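You operate a simulated robot arm through the tools that you are given. There is no shell and no other tool. Be economical: measure what you need, move in short steps, check, and stop when the job is done.

Carry out the task below with a simulated two-armed robot. There is one attempt and no reset: what you move stays moved.

JOB
Add the stew from the cream tub to the steel pan, cover it and heat it till it steams.
Fine: hold the tub while you pull its lid off; both stay on the counter; steel lid on before you switch on; do not let it boil; switch the hob off.

The check looks at the end state, three seconds after you hand in, the way a careful person would. Anything else that was tipped, shoved, dropped, spilled or broken makes it a failure. Lids that push on must go on centred and level and be pressed home; caps that screw on are set level and turned clockwise until they are tight.

ROBOT AND FRAMES
Two 7-joint arms with two-finger parallel grippers on one trunk, on a base that drives. Base frame: it is fixed to the floor where the robot stands at the start and does not move with it; the origin is under the middle of the robot, x ahead of it, y to its left, z up. Units: m, rad, N and s.
The left shoulder is at the start at [0.069, 0.128, 1.263], the right one opposite. Places, roughly: counter [0.6, 0, 0.9]; on key [0.4, -0.3, 1]; more key [0.5, -0.4, 1]; melt key [0.4, -0.2, 1]; zone key [0.4, -0.3, 1]; less key [0.4, -0.3, 1]; lock key [0.5, -0.4, 1]; warm key [0.5, -0.5, 1]. Payload 1.57 kg a hand.
The TCP of each hand is the grasp point between the finger pads, 0.03 m short of the fingertips. In the tool frame z runs along the fingers and y along their closing line. The gripper opens to 0.08 m. The fingers are 0.017 m wide and 0.012 m thick; the gripper's body (0.04 by 0.082 m) begins 0.08 m behind the TCP.
Orientation is told as [roll, pitch, yaw] about the base's x, y, z axes, in that order, counted from this pose: with the fingers straight down and closing along the base's y, the tool's x points along the base's -x, its y along +y and its z along -z.

CONTROLS
- The arms move only by the tool move_arm. It takes "left_motion", "right_motion" or both (then of equal length, played together; a hand with none holds still); each is a list of rows, each a list of 7 numbers: the turn, a rotation vector about the tool's x, y, z in rad, then the shift along the tool's x, y, z in m, then the opening, from 0 (shut) to 1 (fully open). In form: [[rx, ry, rz, tx, ty, tz, jaw], ...]. A call has 1 to 10 rows; each row shifts and turns the commanded pose from where the row before left it, along the tool's axes as they then stand. Rows are played at 5 a second. More than 0.05 m and 0.15 rad between two rows, or a gripper value outside its range, and nothing of the call is played. Where a pose cannot be reached the arm comes as near as it can. A force on the tool above 40 N (or 10 N above the force at the start of the call, whichever is more), or a blocked arm, ends the call early, and 0.2 s more pass. Each finger travels about 0.153 m/s and halts on what it meets, pressing with about 43 N; the grip force reading is that of the motor and also rises with nothing between the fingers. The clock runs only during rows and for 0.2 s after the last one: add rows that do not move to give the fingers time. The reply holds the time, the measured pose of the TCP, the force on the tool along the base axes, the opening and the grip force, in the units named above and with some noise, and new pictures: "views" is both (left out), scene, wrist or none (wrist: the cameras of the hands that moved).
- Cameras (640 x 400 px; columns grow to the right, rows downward): "scene" is now at [0.139, -0.0196, 1.4958]; the picture's right is [-0.14, -0.99, -0.00], its down [-0.50, 0.07, -0.87] and it looks along [0.86, -0.12, -0.50] (base axes); focal length 214 px, centre (320, 200). "left" rides on the left gripper at [0.072, 0.007, -0.122] in its tool frame; the picture's right is [-0.09, 1.00, 0.00], its down [-0.84, -0.08, -0.54] and it looks along [-0.54, -0.05, 0.84] (tool axes); focal length 238 px, centre (320, 200). "right" rides on the right gripper at [0.072, -0.007, -0.122] in its tool frame; the picture's right is [0.09, 1.00, 0.00], its down [-0.84, 0.08, -0.54] and it looks along [-0.54, 0.05, 0.84] (tool axes); focal length 238 px, centre (320, 200). There is no depth. A picture from a camera that has moved, and an enlarged one, comes with that camera's place and axes in the base frame and with its lens.
- move_column(by): slides the trunk up (or, below 0, down) by that many m; the arms and the scene camera ride with it, the base frame stays. It gives what a move gives, with no picture.
- roll_base(legs): drives the robot by 1 to 6 legs, each [ahead, left, turn to the left] in m, m and rad, along the robot's own axes; the way and the turn of a leg run together, so that a leg with both is an arc; at most 1.5 m and 3.142 rad a leg. The arms and the cameras ride along, it lands a little off, and it stops where it bumps. It gives what a move gives, and a new picture of the scene camera.
- aim_head(pan, tilt): turns the head with the scene camera to pan (to the left, within 1.501 rad either way) and tilt (down, from -0.506 to 1.204), counted from straight ahead of the robot. It gives what a move gives, and a new picture of the scene camera.
- zoom(camera, box): a new picture of the part [left, top, right, bottom] of that camera's present view, enlarged. The clock stands still meanwhile.
- finish_job(): hands the job in; it is judged then, once.

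Go step by step. Nothing tells you exact positions but the pictures and the camera data: compare them with the known pose of the tool, close in by small moves and look again before you grip or let go. The budget is 120 turns and 260 pictures, counting those below and the enlarged ones. Unless the task says otherwise, let go and move clear before handing in, and close with one line.

The tools are called after "Call:" as a command line: name --argument value ..., lists and objects as JSON in quotes. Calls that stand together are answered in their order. move_arm: Moves the arms, as the interface text tells. Its arguments: {"type":"object","properties":{"left_motion":{"type":"array"},"right_motion":{"type":"array"},"views":{"type":"string","enum":["both","scene","wrist","none"]}},"required":[]} The other tools are called the same way: move_column (by) slides the trunk up or down; roll_base (legs) drives the base; aim_head (pan, tilt) turns the head that bears the scene camera; zoom (camera, box) takes an enlarged picture of a part of a camera's view; finish_job () hands the job in.

At the start:

```text
t: 0.0
left_eef_pos: [0.3225, 0.0626, 1.4257]
left_tool_rot: [-0.001, -0.001, 0.0]
left_wrist_force: [-0.5, -0.4, -0.2]
left_opening: 0.0798
left_finger_force: 0.2
right_eef_pos: [0.4549, -0.2812, 1.3648]
right_tool_rot: [0.0, 0.0, 0.001]
right_wrist_force: [0.2, 0.1, 0.5]
right_opening: 0.0801
right_finger_force: 0.1
trunk travel left (down, up): [-0.835, 0.105]
robot x, y, heading: [-0.0024, -0.0007, 0.003]
head pan, tilt: [-0.138, 0.525]
```

scene: 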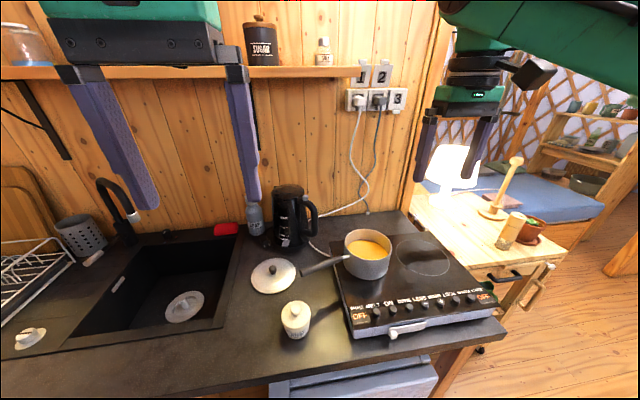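
right: 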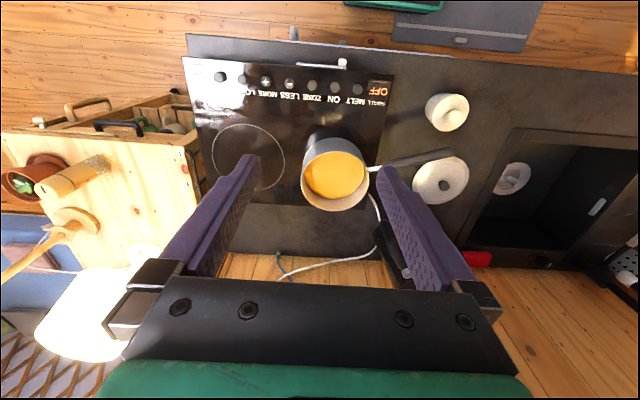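
left: 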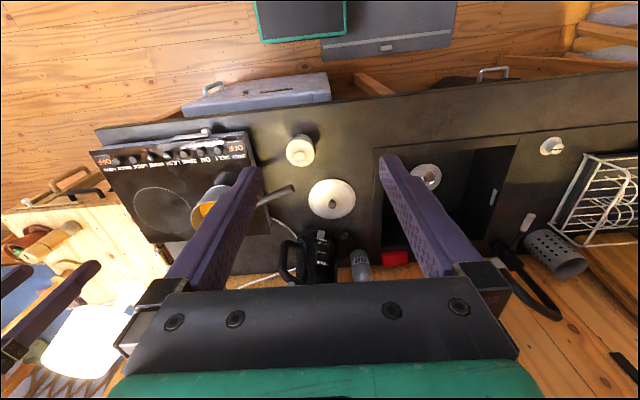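

I see the pan (with yellow stew) on the hob's left ring, a cream tub with a knobbed lid in front, and a pale lid to its left. I'll enlarge the details first.

Call:
zoom --camera "scene" --box '[330, 260, 520, 350]'

Call:
zoom --camera "scene" --box '[230, 220, 440, 350]'

Call:
zoom --camera "scene" --box '[240, 50, 440, 250]'

Call:
zoom --camera "right" --box '[180, 40, 480, 220]'

```text
3.37 times, centred on (425, 305) of scene
camera zoom: at [0.139, -0.0196, 1.4958], right [-0.14, -0.99, 0.0], down [-0.5, 0.07, -0.87], along [0.86, -0.12, -0.5], focal length 722 px, centre (-34, -154)
```

zoom: 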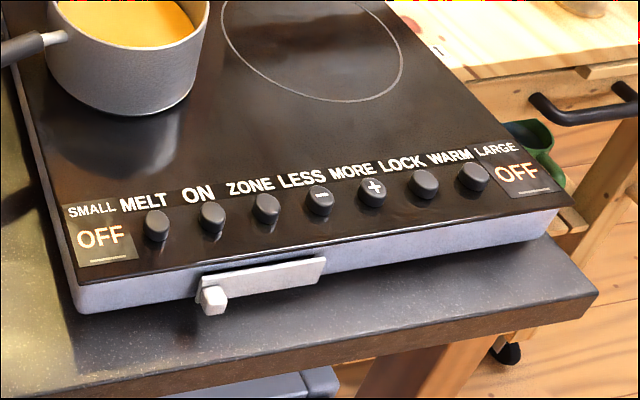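

```text
3.05 times, centred on (335, 285) of scene
camera zoom: at [0.139, -0.0196, 1.4958], right [-0.14, -0.99, 0.0], down [-0.5, 0.07, -0.87], along [0.86, -0.12, -0.5], focal length 654 px, centre (274, -59)
```

zoom: 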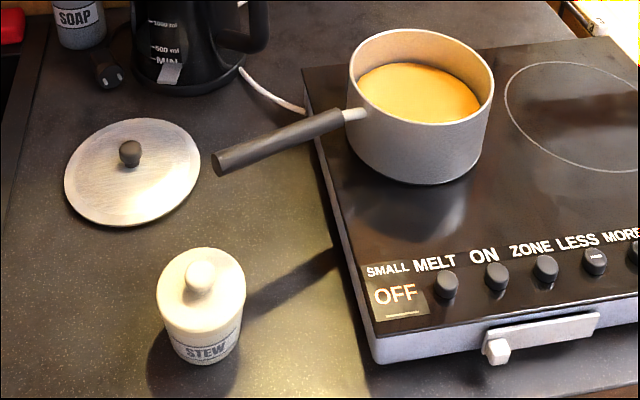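

```text
2.00 times, centred on (340, 150) of scene
camera zoom: at [0.139, -0.0196, 1.4958], right [-0.14, -0.99, 0.0], down [-0.5, 0.07, -0.87], along [0.86, -0.12, -0.5], focal length 429 px, centre (280, 300)
```

zoom: 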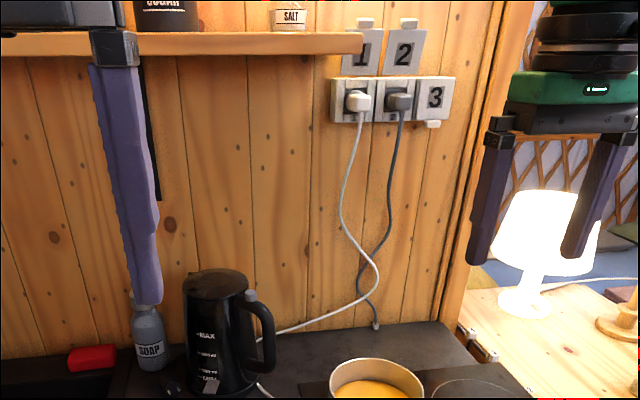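

```text
2.13 times, centred on (330, 130) of right
camera zoom: at [0.3821, -0.287, 1.4858], right [-0.09, 1.0, 0.0], down [0.84, 0.08, 0.54], along [0.54, 0.05, -0.84], focal length 508 px, centre (299, 349)
```

zoom: 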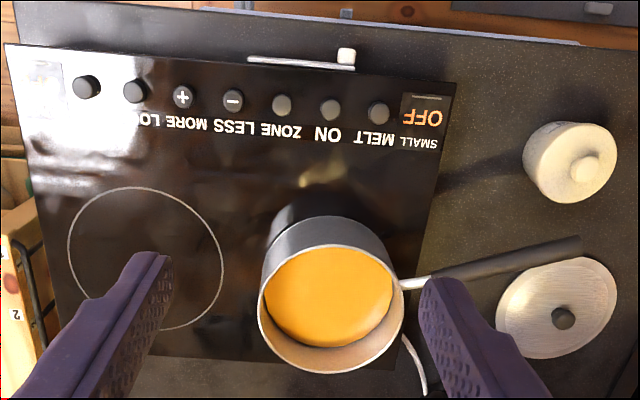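

The tub (labelled STEW) is around (0.46, 0.00), its knob at z≈1.01; the pan is around (0.617, -0.234) with its rim at z≈1.044; the steel lid's knob is at about (0.655, 0.069, 0.943). I'll pitch the left hand forward by 60° so it can hold the tub's body from the front.

Call:
move_arm --left_motion '[[0, -0.1496, 0, 0, 0, 0, 1], [0, -0.1496, 0, 0, 0, 0, 1], [0, -0.1496, 0, 0, 0, 0, 1], [0, -0.1496, 0, 0, 0, 0, 1], [0, -0.1496, 0, 0, 0, 0, 1], [0, -0.1496, 0, 0, 0, 0, 1], [0, -0.1496, 0, 0, 0, 0, 1], [0, 0, 0, 0, 0, 0, 1]]'

```text
t: 1.8
left_eef_pos: [0.3269, 0.0746, 1.4304]
left_tool_rot: [-0.087, -1.03, 0.093]
left_wrist_force: [-0.3, 0.8, -0.7]
left_opening: 0.0799
left_finger_force: 0.1
right_eef_pos: [0.4552, -0.2761, 1.3656]
right_tool_rot: [-0.004, 0.0, 0.0]
right_wrist_force: [0.0, 0.5, 0.0]
right_opening: 0.0799
right_finger_force: 0.0
trunk travel left (down, up): [-0.835, 0.105]
robot x, y, heading: [0.0006, -0.0005, -0.001]
head pan, tilt: [-0.138, 0.525]
camera scene: at [0.128, -0.0109, 1.4688], right [-0.05, -1.0, 0.0], down [-0.74, 0.04, -0.67], along [0.67, -0.03, -0.75], focal length 214 px, centre (320, 200)
camera left: at [0.1847, 0.0768, 1.4315], right [0.03, 1.0, 0.04], down [-0.03, -0.03, 1.0], along [1.0, -0.03, 0.03], focal length 238 px, centre (320, 200)
```

scene: 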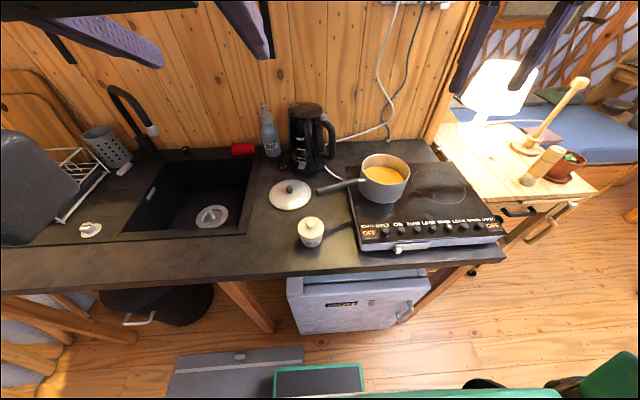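
left: 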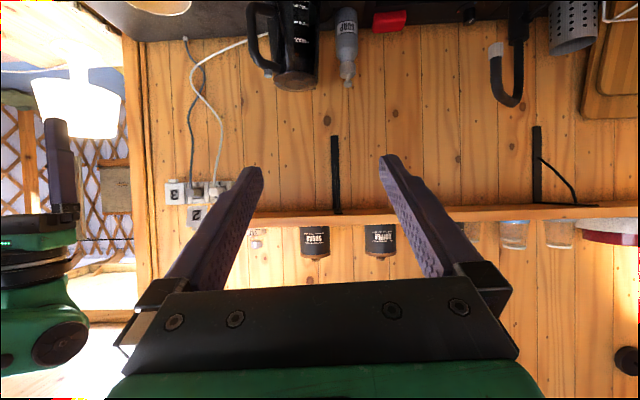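

The tub is confirmed at about (0.468, 0.00). I'm lowering the left hand to a standoff in front of it.

Call:
move_arm --left_motion '[[0, 0, 0, 0.0358, -0.0075, 0.025, 1], [0, 0, 0, 0.0358, -0.0075, 0.025, 1], [0, 0, 0, 0.0358, -0.0075, 0.025, 1], [0, 0, 0, 0.0358, -0.0075, 0.025, 1], [0, 0, 0, 0.0358, -0.0075, 0.025, 1], [0, 0, 0, 0.0358, -0.0075, 0.025, 1], [0, 0, 0, 0.0358, -0.0075, 0.025, 1], [0, 0, 0, 0.0358, -0.0075, 0.025, 1], [0, 0, 0, 0.0358, -0.0075, 0.025, 1], [0, 0, 0, 0.0, 0, 0, 1]]'

```text
t: 4.0
left_eef_pos: [0.3569, 0.0012, 1.034]
left_tool_rot: [-0.006, -1.048, 0.005]
left_wrist_force: [-0.6, -0.5, 0.5]
left_opening: 0.08
left_finger_force: 0.1
right_eef_pos: [0.4546, -0.2765, 1.3667]
right_tool_rot: [-0.002, 0.0, 0.001]
right_wrist_force: [-1.1, -0.4, 1.0]
right_opening: 0.0801
right_finger_force: 0.0
trunk travel left (down, up): [-0.835, 0.105]
robot x, y, heading: [0.0006, -0.0008, 0.002]
head pan, tilt: [-0.138, 0.525]
camera scene: at [0.1387, -0.0207, 1.4959], right [-0.14, -0.99, -0.01], down [-0.5, 0.07, -0.87], along [0.86, -0.12, -0.5], focal length 214 px, centre (320, 200)
camera left: at [0.2146, 0.0071, 1.0313], right [0.05, 1.0, 0.08], down [-0.05, -0.07, 1.0], along [1.0, -0.05, 0.05], focal length 238 px, centre (320, 200)
```

scene: 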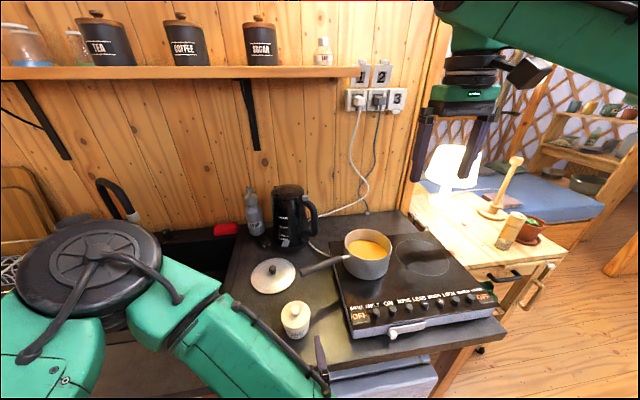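
left: 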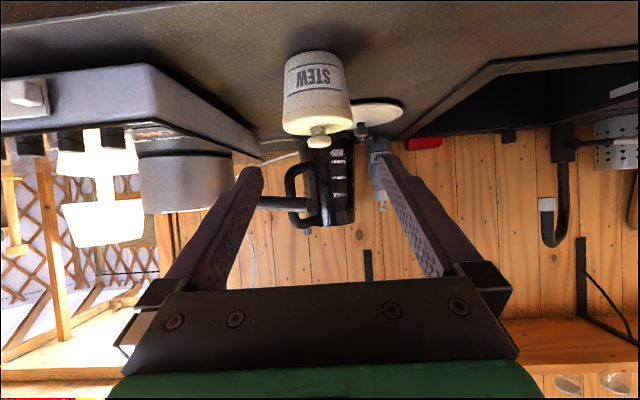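

The tub is ahead of the hand, seen upside down in the left camera. I'm enlarging it to find the seam under its lid.

Call:
zoom --camera "left" --box '[250, 30, 390, 170]'

```text
2.86 times, centred on (320, 100) of left
camera zoom: at [0.2146, 0.0071, 1.0313], right [0.05, 1.0, 0.08], down [-0.05, -0.07, 1.0], along [1.0, -0.05, 0.05], focal length 681 px, centre (320, 486)
```

zoom: 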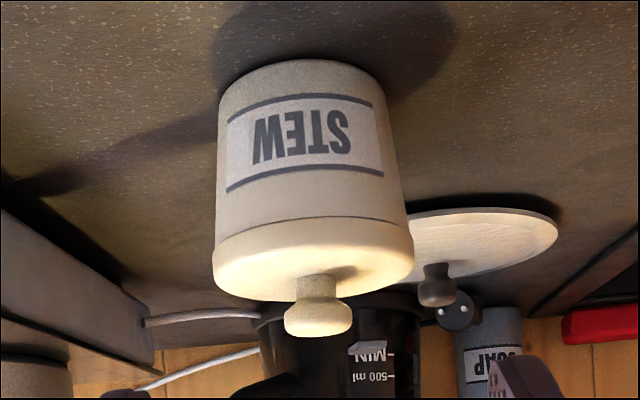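

The tub tapers from about 62 to 72 mm and its lid is about 75 mm, centred near (0.477, -0.001). I'm going to just in front of it, on the line of approach.

Call:
move_arm --left_motion '[[0, 0, 0, 0.0142, -0.001, 0.0325, 1], [0, 0, 0, 0.0142, -0.001, 0.0325, 1], [0, 0, 0, 0, 0, 0, 1]]'

```text
t: 4.8
left_eef_pos: [0.3997, -0.0018, 0.9781]
left_tool_rot: [-0.008, -1.047, 0.004]
left_wrist_force: [-0.6, -0.5, -0.7]
left_opening: 0.08
left_finger_force: 0.1
right_eef_pos: [0.4553, -0.2748, 1.3664]
right_tool_rot: [-0.003, 0.0, 0.0]
right_wrist_force: [-0.2, 0.3, -0.7]
right_opening: 0.0801
right_finger_force: 0.1
trunk travel left (down, up): [-0.835, 0.105]
robot x, y, heading: [0.0019, -0.0007, -0.0]
head pan, tilt: [-0.138, 0.525]
camera scene: at [0.1385, -0.0206, 1.4959], right [-0.14, -0.99, -0.01], down [-0.5, 0.07, -0.87], along [0.86, -0.12, -0.5], focal length 214 px, centre (320, 200)
camera left: at [0.2559, 0.0041, 0.9756], right [0.05, 1.0, 0.08], down [-0.05, -0.07, 1.0], along [1.0, -0.05, 0.05], focal length 238 px, centre (320, 200)
```

scene: 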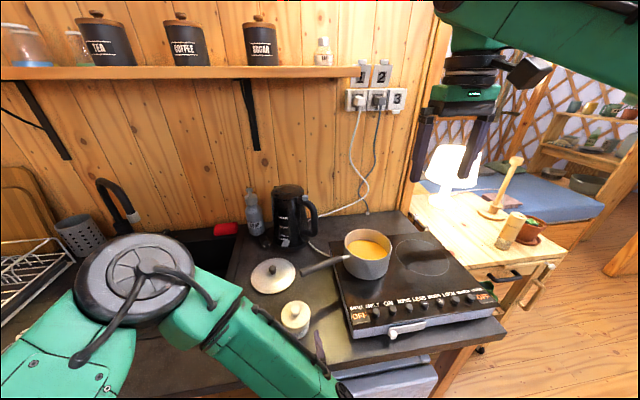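
left: 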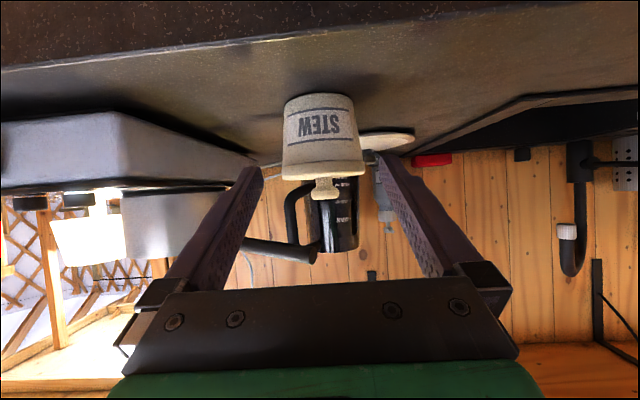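

The hand is lined up sideways with the tub. I'm enlarging the view to pin down its distance.

Call:
zoom --camera "left" --box '[250, 70, 400, 220]'

Call:
zoom --camera "scene" --box '[240, 240, 360, 400]'

```text
2.67 times, centred on (325, 145) of left
camera zoom: at [0.2559, 0.0041, 0.9756], right [0.05, 1.0, 0.08], down [-0.05, -0.07, 1.0], along [1.0, -0.05, 0.05], focal length 636 px, centre (307, 347)
```

zoom: 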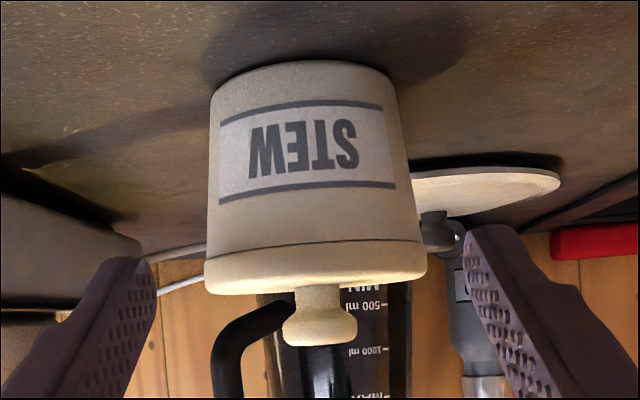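

```text
2.50 times, centred on (300, 320) of scene
camera zoom: at [0.1385, -0.0206, 1.4959], right [-0.14, -0.99, -0.01], down [-0.5, 0.07, -0.87], along [0.86, -0.12, -0.5], focal length 536 px, centre (370, -100)
```

zoom: 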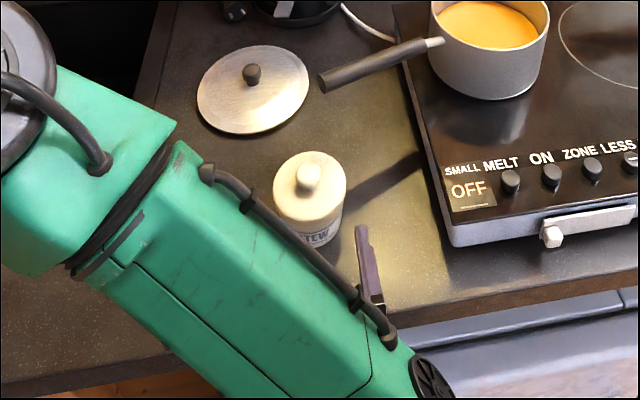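

The hand is centred on the tub, which sits at about x 0.473, with its lid seam at z≈0.955. I'm advancing along the fingers, still open.

Call:
move_arm --left_motion '[[0, 0, 0, 0.0008, 0, 0.0287, 1], [0, 0, 0, 0.0008, 0, 0.0287, 1], [0, 0, 0, 0.0008, 0, 0.0287, 1], [0, 0, 0, 0, 0, 0, 1]]'

```text
t: 5.8
left_eef_pos: [0.4726, -0.004, 0.9317]
left_tool_rot: [-0.007, -1.047, 0.006]
left_wrist_force: [0.3, 0.7, 0.0]
left_opening: 0.08
left_finger_force: 0.0
right_eef_pos: [0.4553, -0.2755, 1.3655]
right_tool_rot: [-0.003, 0.0, 0.001]
right_wrist_force: [0.0, -0.4, 0.6]
right_opening: 0.0803
right_finger_force: 0.1
trunk travel left (down, up): [-0.835, 0.105]
robot x, y, heading: [-0.0004, 0.0015, -0.0]
head pan, tilt: [-0.138, 0.525]
camera scene: at [0.139, -0.0199, 1.4958], right [-0.14, -0.99, -0.01], down [-0.5, 0.07, -0.87], along [0.86, -0.12, -0.5], focal length 214 px, centre (320, 200)
camera left: at [0.3297, 0.0031, 0.9302], right [0.05, 1.0, 0.08], down [-0.05, -0.07, 1.0], along [1.0, -0.05, 0.05], focal length 238 px, centre (320, 200)
```

scene: 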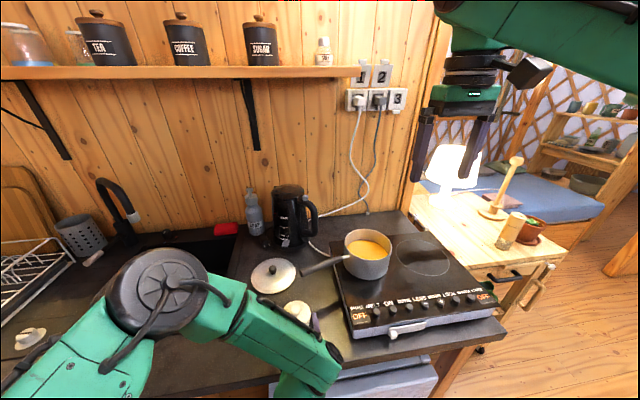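
left: 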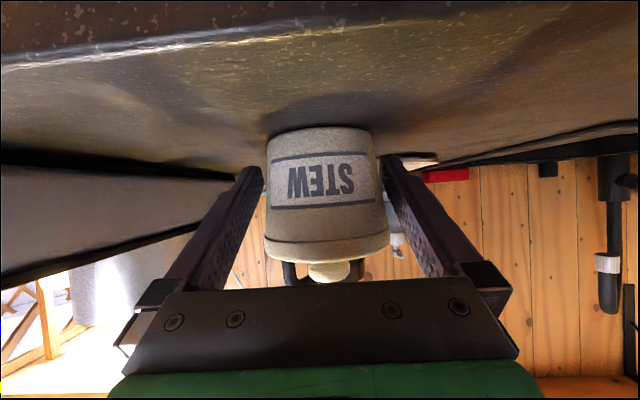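

The tub is between the fingers but sits about 2.5 mm toward +y. I'll shift by that and close the left gripper.

Call:
move_arm --left_motion '[[0, 0, 0, 0, 0.0025, 0, 1], [0, 0, 0, 0, 0, 0, 0.9], [0, 0, 0, 0, 0, 0, 0.7], [0, 0, 0, 0, 0, 0, 0], [0, 0, 0, 0, 0, 0, 0]]' --views "wrist"

```text
t: 7.0
left_eef_pos: [0.4713, 0.0, 0.9327]
left_tool_rot: [-0.007, -1.048, 0.006]
left_wrist_force: [-0.2, -0.4, 0.4]
left_opening: 0.072
left_finger_force: 42.9
right_eef_pos: [0.4548, -0.2764, 1.3653]
right_tool_rot: [-0.005, 0.001, -0.001]
right_wrist_force: [-0.6, -1.1, -0.2]
right_opening: 0.0798
right_finger_force: 0.1
trunk travel left (down, up): [-0.835, 0.105]
robot x, y, heading: [-0.0018, -0.0042, -0.004]
head pan, tilt: [-0.138, 0.525]
camera left: at [0.3288, 0.0056, 0.9304], right [0.05, 1.0, 0.08], down [-0.05, -0.07, 1.0], along [1.0, -0.05, 0.05], focal length 238 px, centre (320, 200)
```

left: 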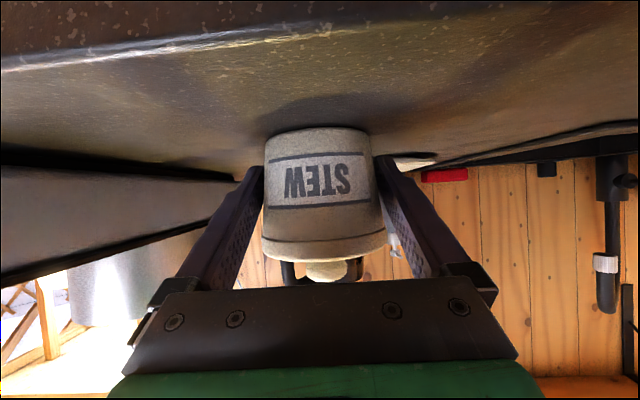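

The tub is held, with the fingers stopped at 72 mm. Next I'll bring the right hand above the tub lid's knob.

Call:
move_arm --right_motion '[[0, 0, 0, -0.0022, 0.0344, 0.0306, 1], [0, 0, 0, -0.0022, 0.0344, 0.0306, 1], [0, 0, 0, -0.0022, 0.0344, 0.0306, 1], [0, 0, 0, -0.0022, 0.0344, 0.0306, 1], [0, 0, 0, -0.0022, 0.0344, 0.0306, 1], [0, 0, 0, -0.0022, 0.0344, 0.0306, 0.7], [0, 0, 0, -0.0022, 0.0344, 0.0306, 0.6], [0, 0, 0, -0.0022, 0.0344, 0.0306, 0.6], [0, 0, 0, 0, 0, 0, 0.6]]'

```text
t: 9.0
left_eef_pos: [0.4713, -0.0005, 0.9311]
left_tool_rot: [-0.006, -1.048, 0.006]
left_wrist_force: [0.2, -0.1, -1.1]
left_opening: 0.072
left_finger_force: 42.8
right_eef_pos: [0.4321, -0.0622, 1.1173]
right_tool_rot: [-0.002, -0.002, 0.0]
right_wrist_force: [-1.0, -0.4, 0.7]
right_opening: 0.0479
right_finger_force: 0.0
right hand out of reach, approached as far as the arm can: row 6, 7, 8
trunk travel left (down, up): [-0.835, 0.105]
robot x, y, heading: [0.0011, -0.0036, -0.002]
head pan, tilt: [-0.138, 0.525]
camera scene: at [0.1393, -0.0196, 1.4957], right [-0.14, -0.99, 0.0], down [-0.5, 0.07, -0.86], along [0.86, -0.12, -0.5], focal length 214 px, centre (320, 200)
camera right: at [0.3586, -0.067, 1.2386], right [-0.09, 1.0, 0.0], down [0.84, 0.08, 0.54], along [0.54, 0.05, -0.84], focal length 238 px, centre (320, 200)
```

scene: 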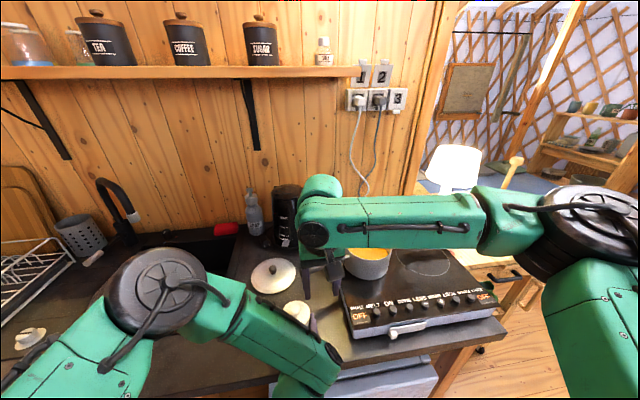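
right: 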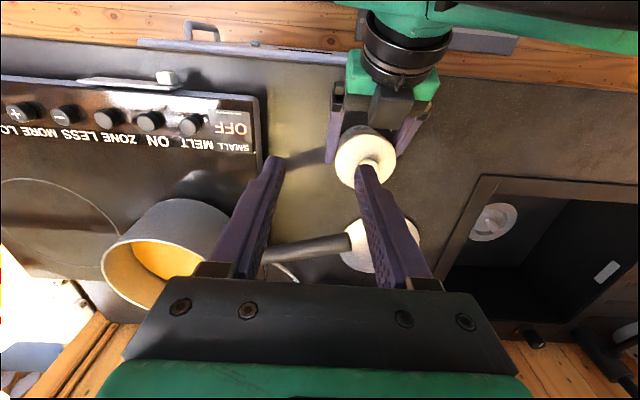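

The straight-down right hand can't reach the knob from here. I'll turn it so it closes along x, so that it can come in tilted from the right.

Call:
move_arm --right_motion '[[0, 0, 0, 0, -0.045, -0.02, 0.6], [0, 0, 0, 0, -0.045, -0.02, 0.6], [0, 0, -0.149, 0, 0, 0, 0.6], [0, 0, -0.149, 0, 0, 0, 0.6], [0, 0, -0.149, 0, 0, 0, 0.6], [0, 0, -0.149, 0, 0, 0, 0.6], [0, 0, -0.149, 0, 0, 0, 0.6], [0, 0, -0.149, 0, 0, 0, 0.6], [0, 0, -0.149, 0, 0, 0, 0.6], [0, 0, -0.149, 0, 0, 0, 0.6]]' --views "none"

Call:
move_arm --right_motion '[[0, 0, -0.127, 0, 0, 0, 0.6], [0, 0, -0.127, 0, 0, 0, 0.6], [0, -0.14, 0, 0, 0, 0, 0.6], [0, -0.14, 0, 0, 0, 0, 0.6], [0, -0.14, 0, 0, 0, 0, 0.6], [0, -0.14, 0, 0, 0, 0, 0.6], [0, -0.14, 0, 0, 0, 0, 0.6], [0, 0, 0, 0, 0, 0, 0.6]]'

```text
t: 11.2
left_eef_pos: [0.471, -0.0014, 0.9318]
left_tool_rot: [-0.005, -1.047, 0.006]
left_wrist_force: [-0.8, 0.4, 0.0]
left_opening: 0.0719
left_finger_force: 43.1
right_eef_pos: [0.4321, -0.1532, 1.1584]
right_tool_rot: [-0.001, 0.0, 1.195]
right_wrist_force: [-0.5, -0.1, 0.4]
right_opening: 0.0482
right_finger_force: 0.1
trunk travel left (down, up): [-0.835, 0.105]
robot x, y, heading: [0.0015, 0.0012, 0.003]
head pan, tilt: [-0.138, 0.525]
```

```text
t: 13.0
left_eef_pos: [0.4721, -0.0005, 0.9311]
left_tool_rot: [-0.006, -1.048, 0.005]
left_wrist_force: [-0.4, -0.2, -0.2]
left_opening: 0.0723
left_finger_force: 43.2
right_eef_pos: [0.4328, -0.1514, 1.16]
right_tool_rot: [0.0, -0.699, 1.447]
right_wrist_force: [-1.2, -0.2, -0.3]
right_opening: 0.0481
right_finger_force: 0.0
trunk travel left (down, up): [-0.835, 0.105]
robot x, y, heading: [0.0019, 0.0024, 0.0]
head pan, tilt: [-0.138, 0.525]
camera scene: at [0.1398, -0.0214, 1.4958], right [-0.14, -0.99, -0.01], down [-0.5, 0.07, -0.86], along [0.86, -0.12, -0.5], focal length 214 px, centre (320, 200)
camera right: at [0.4216, -0.2843, 1.2053], right [-1.0, 0.05, -0.06], down [-0.04, 0.3, 0.95], along [0.07, 0.95, -0.3], focal length 238 px, centre (320, 200)
```

scene: 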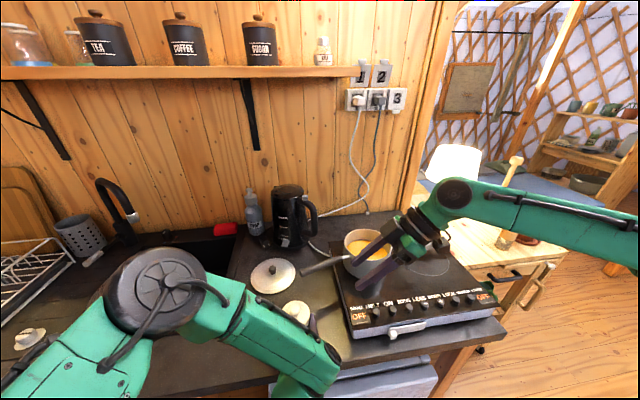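
right: 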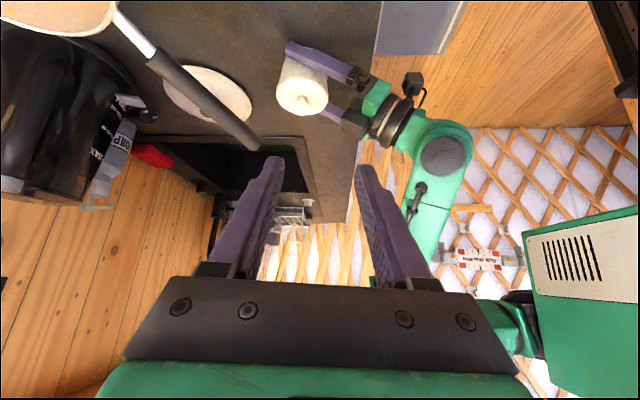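

The right hand now points down and to the left. I'm enlarging its view to locate the knob.

Call:
zoom --camera "right" --box '[240, 20, 400, 180]'

Call:
zoom --camera "scene" --box '[250, 220, 450, 345]'

```text
2.50 times, centred on (320, 100) of right
camera zoom: at [0.4216, -0.2843, 1.2053], right [-1.0, 0.05, -0.06], down [-0.04, 0.3, 0.95], along [0.07, 0.95, -0.3], focal length 596 px, centre (320, 450)
```

zoom: 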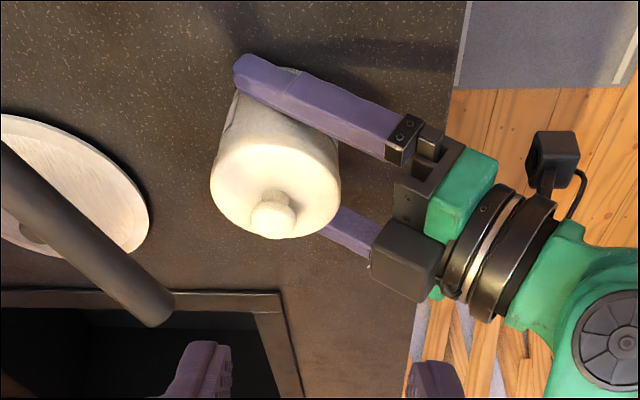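

```text
3.20 times, centred on (350, 282) of scene
camera zoom: at [0.1398, -0.0214, 1.4958], right [-0.14, -0.99, -0.01], down [-0.5, 0.07, -0.86], along [0.86, -0.12, -0.5], focal length 686 px, centre (224, -64)
```

zoom: 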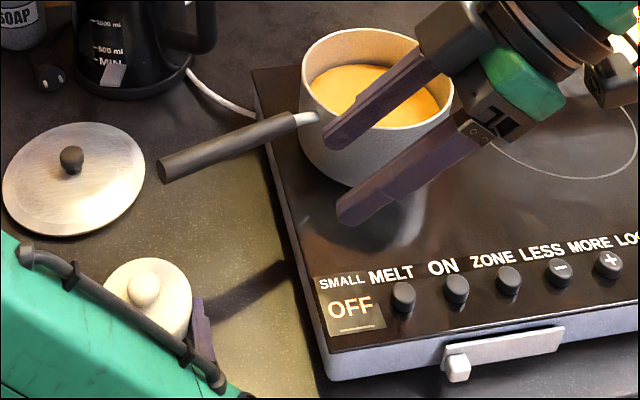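

The knob head is at about (0.477, -0.002, 0.98) in both views. I'm moving the right hand to a standoff along its own finger direction.

Call:
move_arm --right_motion '[[0, 0, 0, -0.0009, -0.0061, 0.0354, 0.6], [0, 0, 0, -0.0009, -0.0061, 0.0354, 0.6], [0, 0, 0, -0.0009, -0.0061, 0.0354, 0.6], [0, 0, 0, -0.0009, -0.0061, 0.0354, 0.6], [0, 0, 0, 0, 0, 0, 0.6]]'

```text
t: 14.2
left_eef_pos: [0.4713, -0.0006, 0.9323]
left_tool_rot: [-0.004, -1.048, 0.003]
left_wrist_force: [-0.4, -0.1, 0.5]
left_opening: 0.0719
left_finger_force: 42.5
right_eef_pos: [0.4669, -0.0605, 1.054]
right_tool_rot: [-0.002, -0.697, 1.448]
right_wrist_force: [0.5, -0.2, -0.1]
right_opening: 0.0483
right_finger_force: 0.1
trunk travel left (down, up): [-0.835, 0.105]
robot x, y, heading: [0.0011, -0.0032, -0.003]
head pan, tilt: [-0.138, 0.525]
camera scene: at [0.139, -0.0202, 1.4958], right [-0.14, -0.99, -0.01], down [-0.5, 0.07, -0.87], along [0.86, -0.12, -0.5], focal length 214 px, centre (320, 200)
camera right: at [0.4565, -0.1931, 1.0999], right [-1.0, 0.05, -0.06], down [-0.04, 0.3, 0.95], along [0.07, 0.95, -0.3], focal length 238 px, centre (320, 200)
```

scene: 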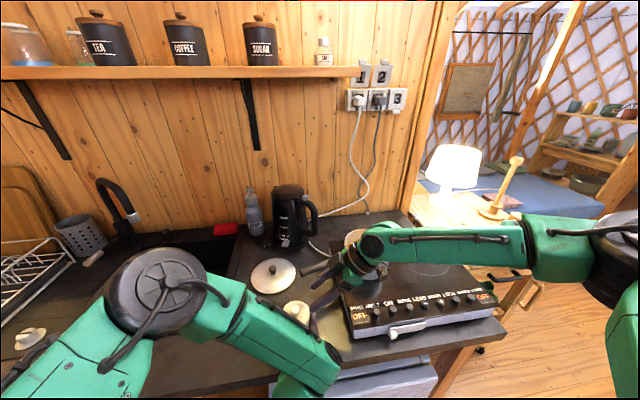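
right: 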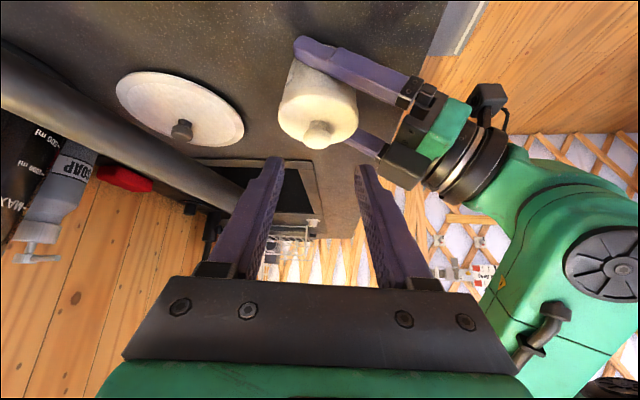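

The knob still reads about (0.476, -0.001, 0.976), in line with the fingers. I'm moving in with them open around it.

Call:
move_arm --right_motion '[[0, 0, 0, 0.0004, -0.0008, 0.0244, 0.6], [0, 0, 0, 0.0004, -0.0008, 0.0244, 0.6], [0, 0, 0, 0.0004, -0.0008, 0.0244, 0.6], [0, 0, 0, 0, 0, 0, 0.6]]'

Call:
zoom --camera "right" --box '[220, 60, 420, 220]'

Call:
zoom --camera "scene" --box '[260, 250, 380, 340]'

```text
t: 15.2
left_eef_pos: [0.4723, -0.0013, 0.9327]
left_tool_rot: [-0.007, -1.047, 0.002]
left_wrist_force: [-0.1, -1.1, -0.4]
left_opening: 0.072
left_finger_force: 43.2
right_eef_pos: [0.4717, -0.0218, 1.0009]
right_tool_rot: [-0.002, -0.696, 1.447]
right_wrist_force: [-0.7, 0.6, -0.2]
right_opening: 0.0482
right_finger_force: 0.1
right hand out of reach, approached as far as the arm can: row 3
trunk travel left (down, up): [-0.835, 0.105]
robot x, y, heading: [-0.0007, 0.0002, 0.001]
head pan, tilt: [-0.138, 0.525]
camera scene: at [0.1394, -0.0209, 1.4958], right [-0.14, -0.99, -0.01], down [-0.5, 0.07, -0.86], along [0.86, -0.12, -0.5], focal length 214 px, centre (320, 200)
camera right: at [0.4607, -0.1541, 1.0468], right [-1.0, 0.05, -0.06], down [-0.04, 0.3, 0.95], along [0.07, 0.95, -0.3], focal length 238 px, centre (320, 200)
```

scene: 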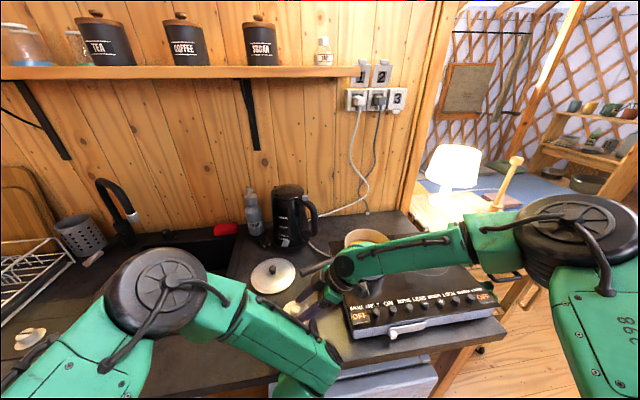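
right: 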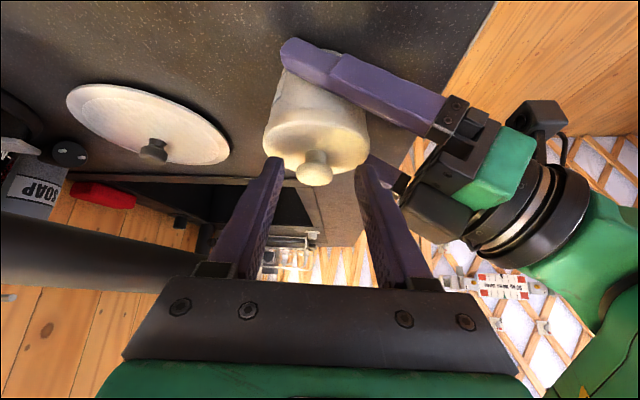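

```text
2.50 times, centred on (320, 140) of right
camera zoom: at [0.4607, -0.1541, 1.0468], right [-1.0, 0.05, -0.06], down [-0.04, 0.3, 0.95], along [0.07, 0.95, -0.3], focal length 596 px, centre (320, 350)
```

zoom: 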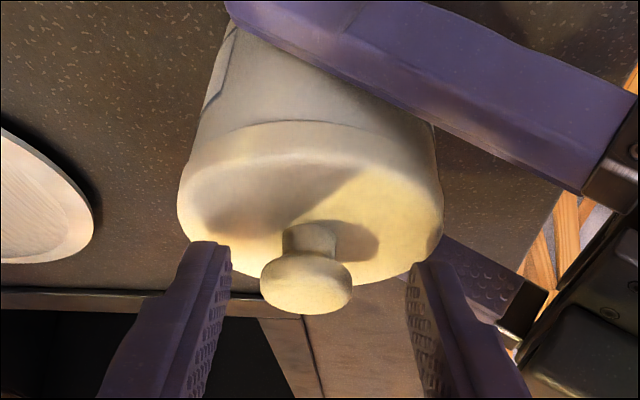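

```text
4.44 times, centred on (320, 295) of scene
camera zoom: at [0.1394, -0.0209, 1.4958], right [-0.14, -0.99, -0.01], down [-0.5, 0.07, -0.86], along [0.86, -0.12, -0.5], focal length 953 px, centre (320, -222)
```

zoom: 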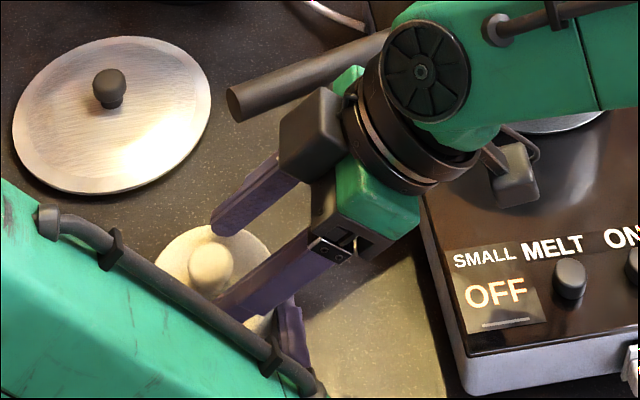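

The knob head is at the fingertips, but the arm stops about 1 cm short. I'll back off slightly and tilt the hand closer to horizontal so the wrist sits further right.

Call:
move_arm --right_motion '[[0, 0, 0, 0, 0, -0.025, 0.6], [0, -0.13, 0, 0, 0, 0, 0.6], [0, -0.13, 0, 0, 0, 0, 0.6], [0, 0, 0, 0, 0, 0, 0.6]]' --views "wrist"

```text
t: 16.2
left_eef_pos: [0.4707, -0.0004, 0.9321]
left_tool_rot: [-0.005, -1.047, 0.006]
left_wrist_force: [0.5, 0.0, -0.2]
left_opening: 0.0721
left_finger_force: 43.0
right_eef_pos: [0.4599, -0.0409, 1.0336]
right_tool_rot: [-0.002, -0.957, 1.45]
right_wrist_force: [0.3, -1.0, -0.4]
right_opening: 0.0481
right_finger_force: 0.0
right hand out of reach, approached as far as the arm can: row 3
trunk travel left (down, up): [-0.835, 0.105]
robot x, y, heading: [0.0006, -0.0015, -0.003]
head pan, tilt: [-0.138, 0.525]
camera right: at [0.4479, -0.1789, 1.0442], right [-0.99, 0.07, -0.08], down [-0.07, 0.05, 1.0], along [0.08, 1.0, -0.05], focal length 238 px, centre (320, 200)
```

right: 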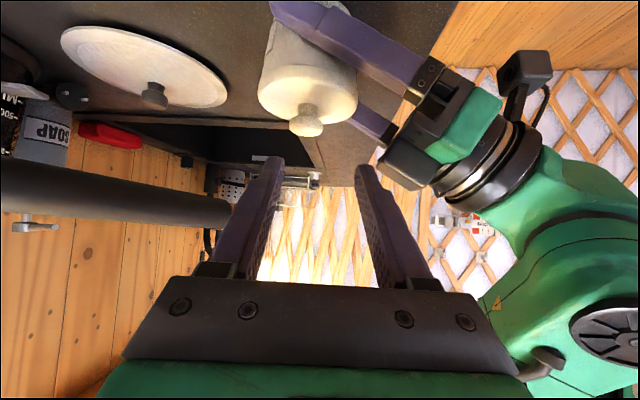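

Tilting further made reach worse, so I'll restore a 35° tilt and swing the right hand to come from the front right.

Call:
move_arm --right_motion '[[0, 0, 0, 0, 0, -0.04, 0.6], [0, 0.12, 0, 0, 0, 0, 0.6], [0, 0.12, 0, 0, 0, 0, 0.6], [0, 0.117, 0, 0, 0, 0, 0.6], [0.079, 0, 0.1155, 0, 0, 0, 0.6], [0.079, 0, 0.1155, 0, 0, 0, 0.6], [0.079, 0, 0.1155, 0, 0, 0, 0.6], [0.079, 0, 0.1155, 0, 0, 0, 0.6], [0.079, 0, 0.1155, 0, 0, 0, 0.6], [0, 0, 0, 0, 0, 0, 0.6]]'

```text
t: 18.4
left_eef_pos: [0.4708, 0.0007, 0.9316]
left_tool_rot: [-0.007, -1.046, 0.007]
left_wrist_force: [0.1, 0.4, 0.1]
left_opening: 0.072
left_finger_force: 43.1
right_eef_pos: [0.456, -0.0704, 1.0558]
right_tool_rot: [-0.001, -0.6, 0.746]
right_wrist_force: [0.0, 0.3, -0.2]
right_opening: 0.048
right_finger_force: 0.0
trunk travel left (down, up): [-0.835, 0.105]
robot x, y, heading: [0.001, -0.0014, -0.001]
head pan, tilt: [-0.138, 0.525]
camera scene: at [0.1397, -0.0208, 1.4958], right [-0.14, -0.99, -0.01], down [-0.5, 0.07, -0.86], along [0.86, -0.12, -0.5], focal length 214 px, centre (320, 200)
camera right: at [0.365, -0.1623, 1.1146], right [-0.73, 0.68, -0.05], down [0.23, 0.32, 0.92], along [0.64, 0.66, -0.39], focal length 238 px, centre (320, 200)
```

scene: 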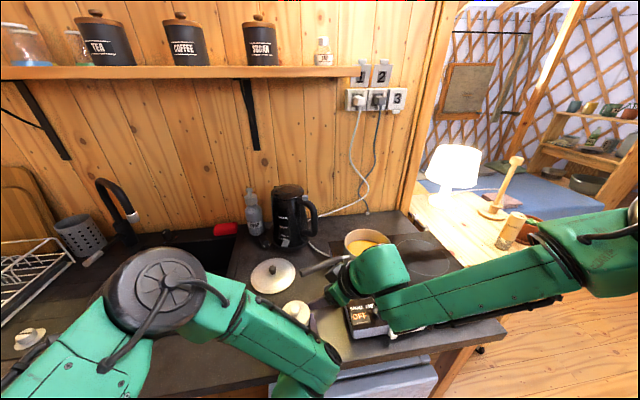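
right: 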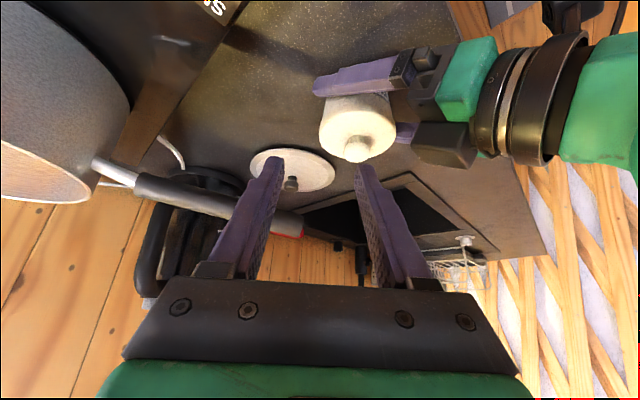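

The pose is now reachable. I'm lining up with the knob.

Call:
move_arm --right_motion '[[0, 0, 0, -0.0047, 0.018, 0.01, 0.6], [0, 0, 0, -0.0047, 0.018, 0.01, 0.6], [0, 0, 0, 0, 0, 0.015, 0.6], [0, 0, 0, 0, 0, 0, 0.6]]' --views "wrist"

Call:
zoom --camera "right" --box '[240, 60, 400, 220]'

```text
t: 19.4
left_eef_pos: [0.4711, -0.0003, 0.9325]
left_tool_rot: [-0.006, -1.048, 0.005]
left_wrist_force: [0.0, -0.5, -0.3]
left_opening: 0.0718
left_finger_force: 43.2
right_eef_pos: [0.4521, -0.025, 1.0323]
right_tool_rot: [0.001, -0.601, 0.747]
right_wrist_force: [0.3, 0.0, 0.5]
right_opening: 0.0479
right_finger_force: 0.0
trunk travel left (down, up): [-0.835, 0.105]
robot x, y, heading: [0.0017, -0.0007, 0.001]
head pan, tilt: [-0.138, 0.525]
camera right: at [0.3616, -0.1173, 1.0913], right [-0.73, 0.68, -0.05], down [0.23, 0.32, 0.92], along [0.64, 0.66, -0.39], focal length 238 px, centre (320, 200)
```

right: 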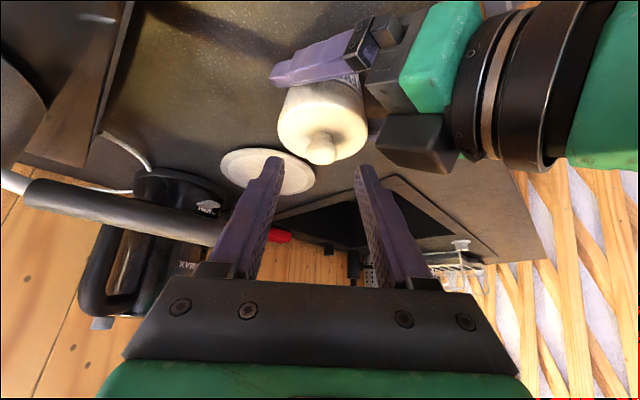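

```text
2.50 times, centred on (320, 140) of right
camera zoom: at [0.3616, -0.1173, 1.0913], right [-0.73, 0.68, -0.05], down [0.23, 0.32, 0.92], along [0.64, 0.66, -0.39], focal length 596 px, centre (320, 350)
```

zoom: 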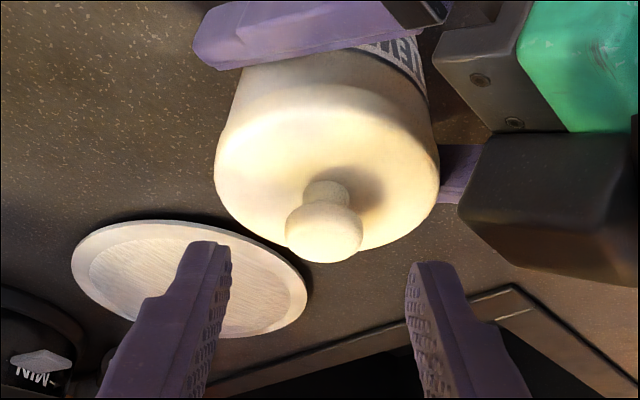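

The knob is centred between the fingers, so I'll advance 4.2 cm and then close gently.

Call:
move_arm --right_motion '[[0, 0, 0, 0, 0.001, 0.02, 0.6], [0, 0, 0, 0, 0, 0.012, 0.6], [0, 0, 0, 0, 0, 0.01, 0.6], [0, 0, 0, 0, 0, 0, 0.6]]' --views "wrist"

Call:
zoom --camera "right" --box '[240, 60, 400, 220]'

```text
t: 20.4
left_eef_pos: [0.4717, -0.0007, 0.9316]
left_tool_rot: [-0.006, -1.048, 0.005]
left_wrist_force: [-0.2, -0.1, 0.2]
left_opening: 0.0721
left_finger_force: 42.5
right_eef_pos: [0.4672, -0.0127, 0.9995]
right_tool_rot: [-0.001, -0.6, 0.747]
right_wrist_force: [0.7, -0.3, -1.1]
right_opening: 0.0483
right_finger_force: 0.1
right hand out of reach, approached as far as the arm can: row 3
trunk travel left (down, up): [-0.835, 0.105]
robot x, y, heading: [-0.0006, -0.0012, 0.003]
head pan, tilt: [-0.138, 0.525]
camera right: at [0.3766, -0.1036, 1.0585], right [-0.73, 0.68, -0.05], down [0.23, 0.32, 0.92], along [0.64, 0.66, -0.39], focal length 238 px, centre (320, 200)
```

right: 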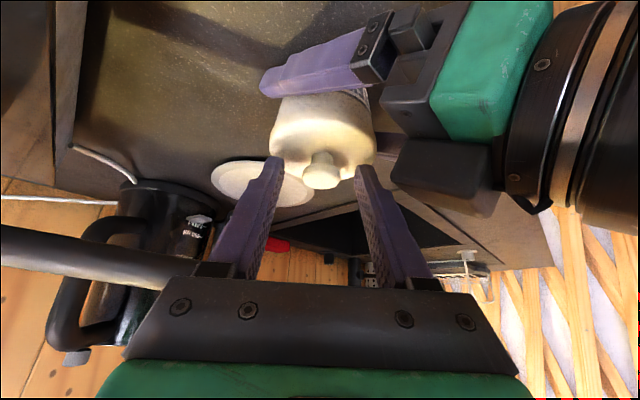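

```text
2.50 times, centred on (320, 140) of right
camera zoom: at [0.3766, -0.1036, 1.0585], right [-0.73, 0.68, -0.05], down [0.23, 0.32, 0.92], along [0.64, 0.66, -0.39], focal length 596 px, centre (320, 350)
```

zoom: 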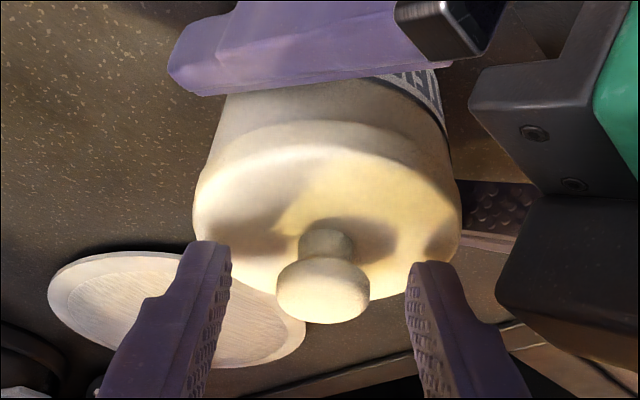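

The knob's head is mostly between the fingers, with the tips about 7 mm past its middle. I'm closing the right gripper.

Call:
move_arm --right_motion '[[0, 0, 0, 0, 0.002, 0, 0.5], [0, 0, 0, 0, 0, 0, 0.35], [0, 0, 0, 0, 0, 0, 0], [0, 0, 0, 0, 0, 0, 0]]' --views "wrist"

Call:
zoom --camera "right" --box '[240, 60, 400, 220]'

```text
t: 21.4
left_eef_pos: [0.4718, 0.0004, 0.9322]
left_tool_rot: [-0.007, -1.047, 0.004]
left_wrist_force: [-0.3, 2.3, -2.1]
left_opening: 0.0717
left_finger_force: 42.9
right_eef_pos: [0.4653, -0.0099, 1.0004]
right_tool_rot: [0.0, -0.602, 0.747]
right_wrist_force: [0.1, -1.4, 0.7]
right_opening: 0.0236
right_finger_force: 34.9
trunk travel left (down, up): [-0.835, 0.105]
robot x, y, heading: [-0.001, 0.0012, -0.001]
head pan, tilt: [-0.138, 0.525]
camera right: at [0.3743, -0.1019, 1.0592], right [-0.73, 0.68, -0.05], down [0.23, 0.32, 0.92], along [0.64, 0.66, -0.39], focal length 238 px, centre (320, 200)
```

right: 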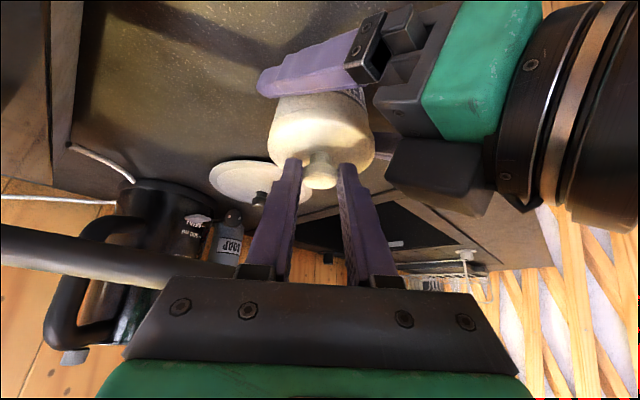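

```text
2.50 times, centred on (320, 140) of right
camera zoom: at [0.3743, -0.1019, 1.0592], right [-0.73, 0.68, -0.05], down [0.23, 0.32, 0.92], along [0.64, 0.66, -0.39], focal length 596 px, centre (320, 350)
```

zoom: 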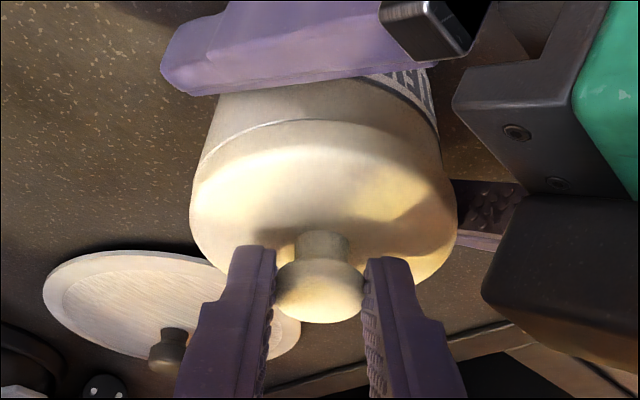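

The knob is gripped at 23.6 mm. I'll pull the lid straight up in small steps while the left hand holds the tub.

Call:
move_arm --right_motion '[[0, 0, 0, -0.0028, 0, -0.0041, 0], [0, 0, 0, -0.0028, 0, -0.0041, 0], [0, 0, 0, -0.0028, 0, -0.0041, 0], [0, 0, 0, -0.0028, 0, -0.0041, 0], [0, 0, 0, -0.0028, 0, -0.0041, 0], [0, 0, 0, -0.0028, 0, -0.0041, 0], [0, 0, 0, 0, 0, 0, 0]]' --views "wrist"

```text
t: 23.0
left_eef_pos: [0.4713, -0.0004, 0.9308]
left_tool_rot: [-0.007, -1.048, 0.006]
left_wrist_force: [0.2, 0.5, -1.3]
left_opening: 0.072
left_finger_force: 43.3
right_eef_pos: [0.465, -0.0124, 1.0291]
right_tool_rot: [-0.001, -0.601, 0.747]
right_wrist_force: [0.4, 0.4, -0.3]
right_opening: 0.023
right_finger_force: 35.2
trunk travel left (down, up): [-0.835, 0.105]
robot x, y, heading: [0.0025, 0.0002, -0.002]
head pan, tilt: [-0.138, 0.525]
camera right: at [0.375, -0.103, 1.0884], right [-0.73, 0.68, -0.05], down [0.23, 0.32, 0.92], along [0.64, 0.66, -0.39], focal length 238 px, centre (320, 200)
```

right: 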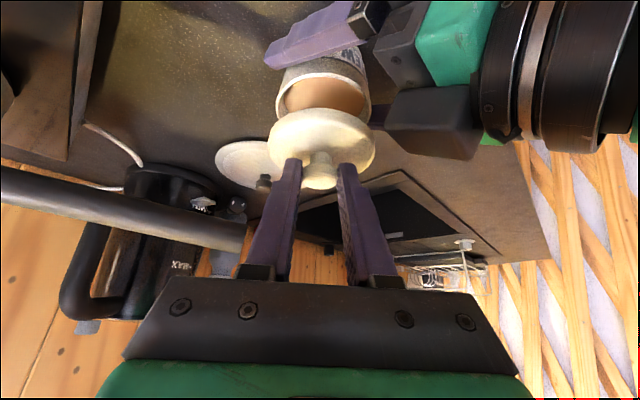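

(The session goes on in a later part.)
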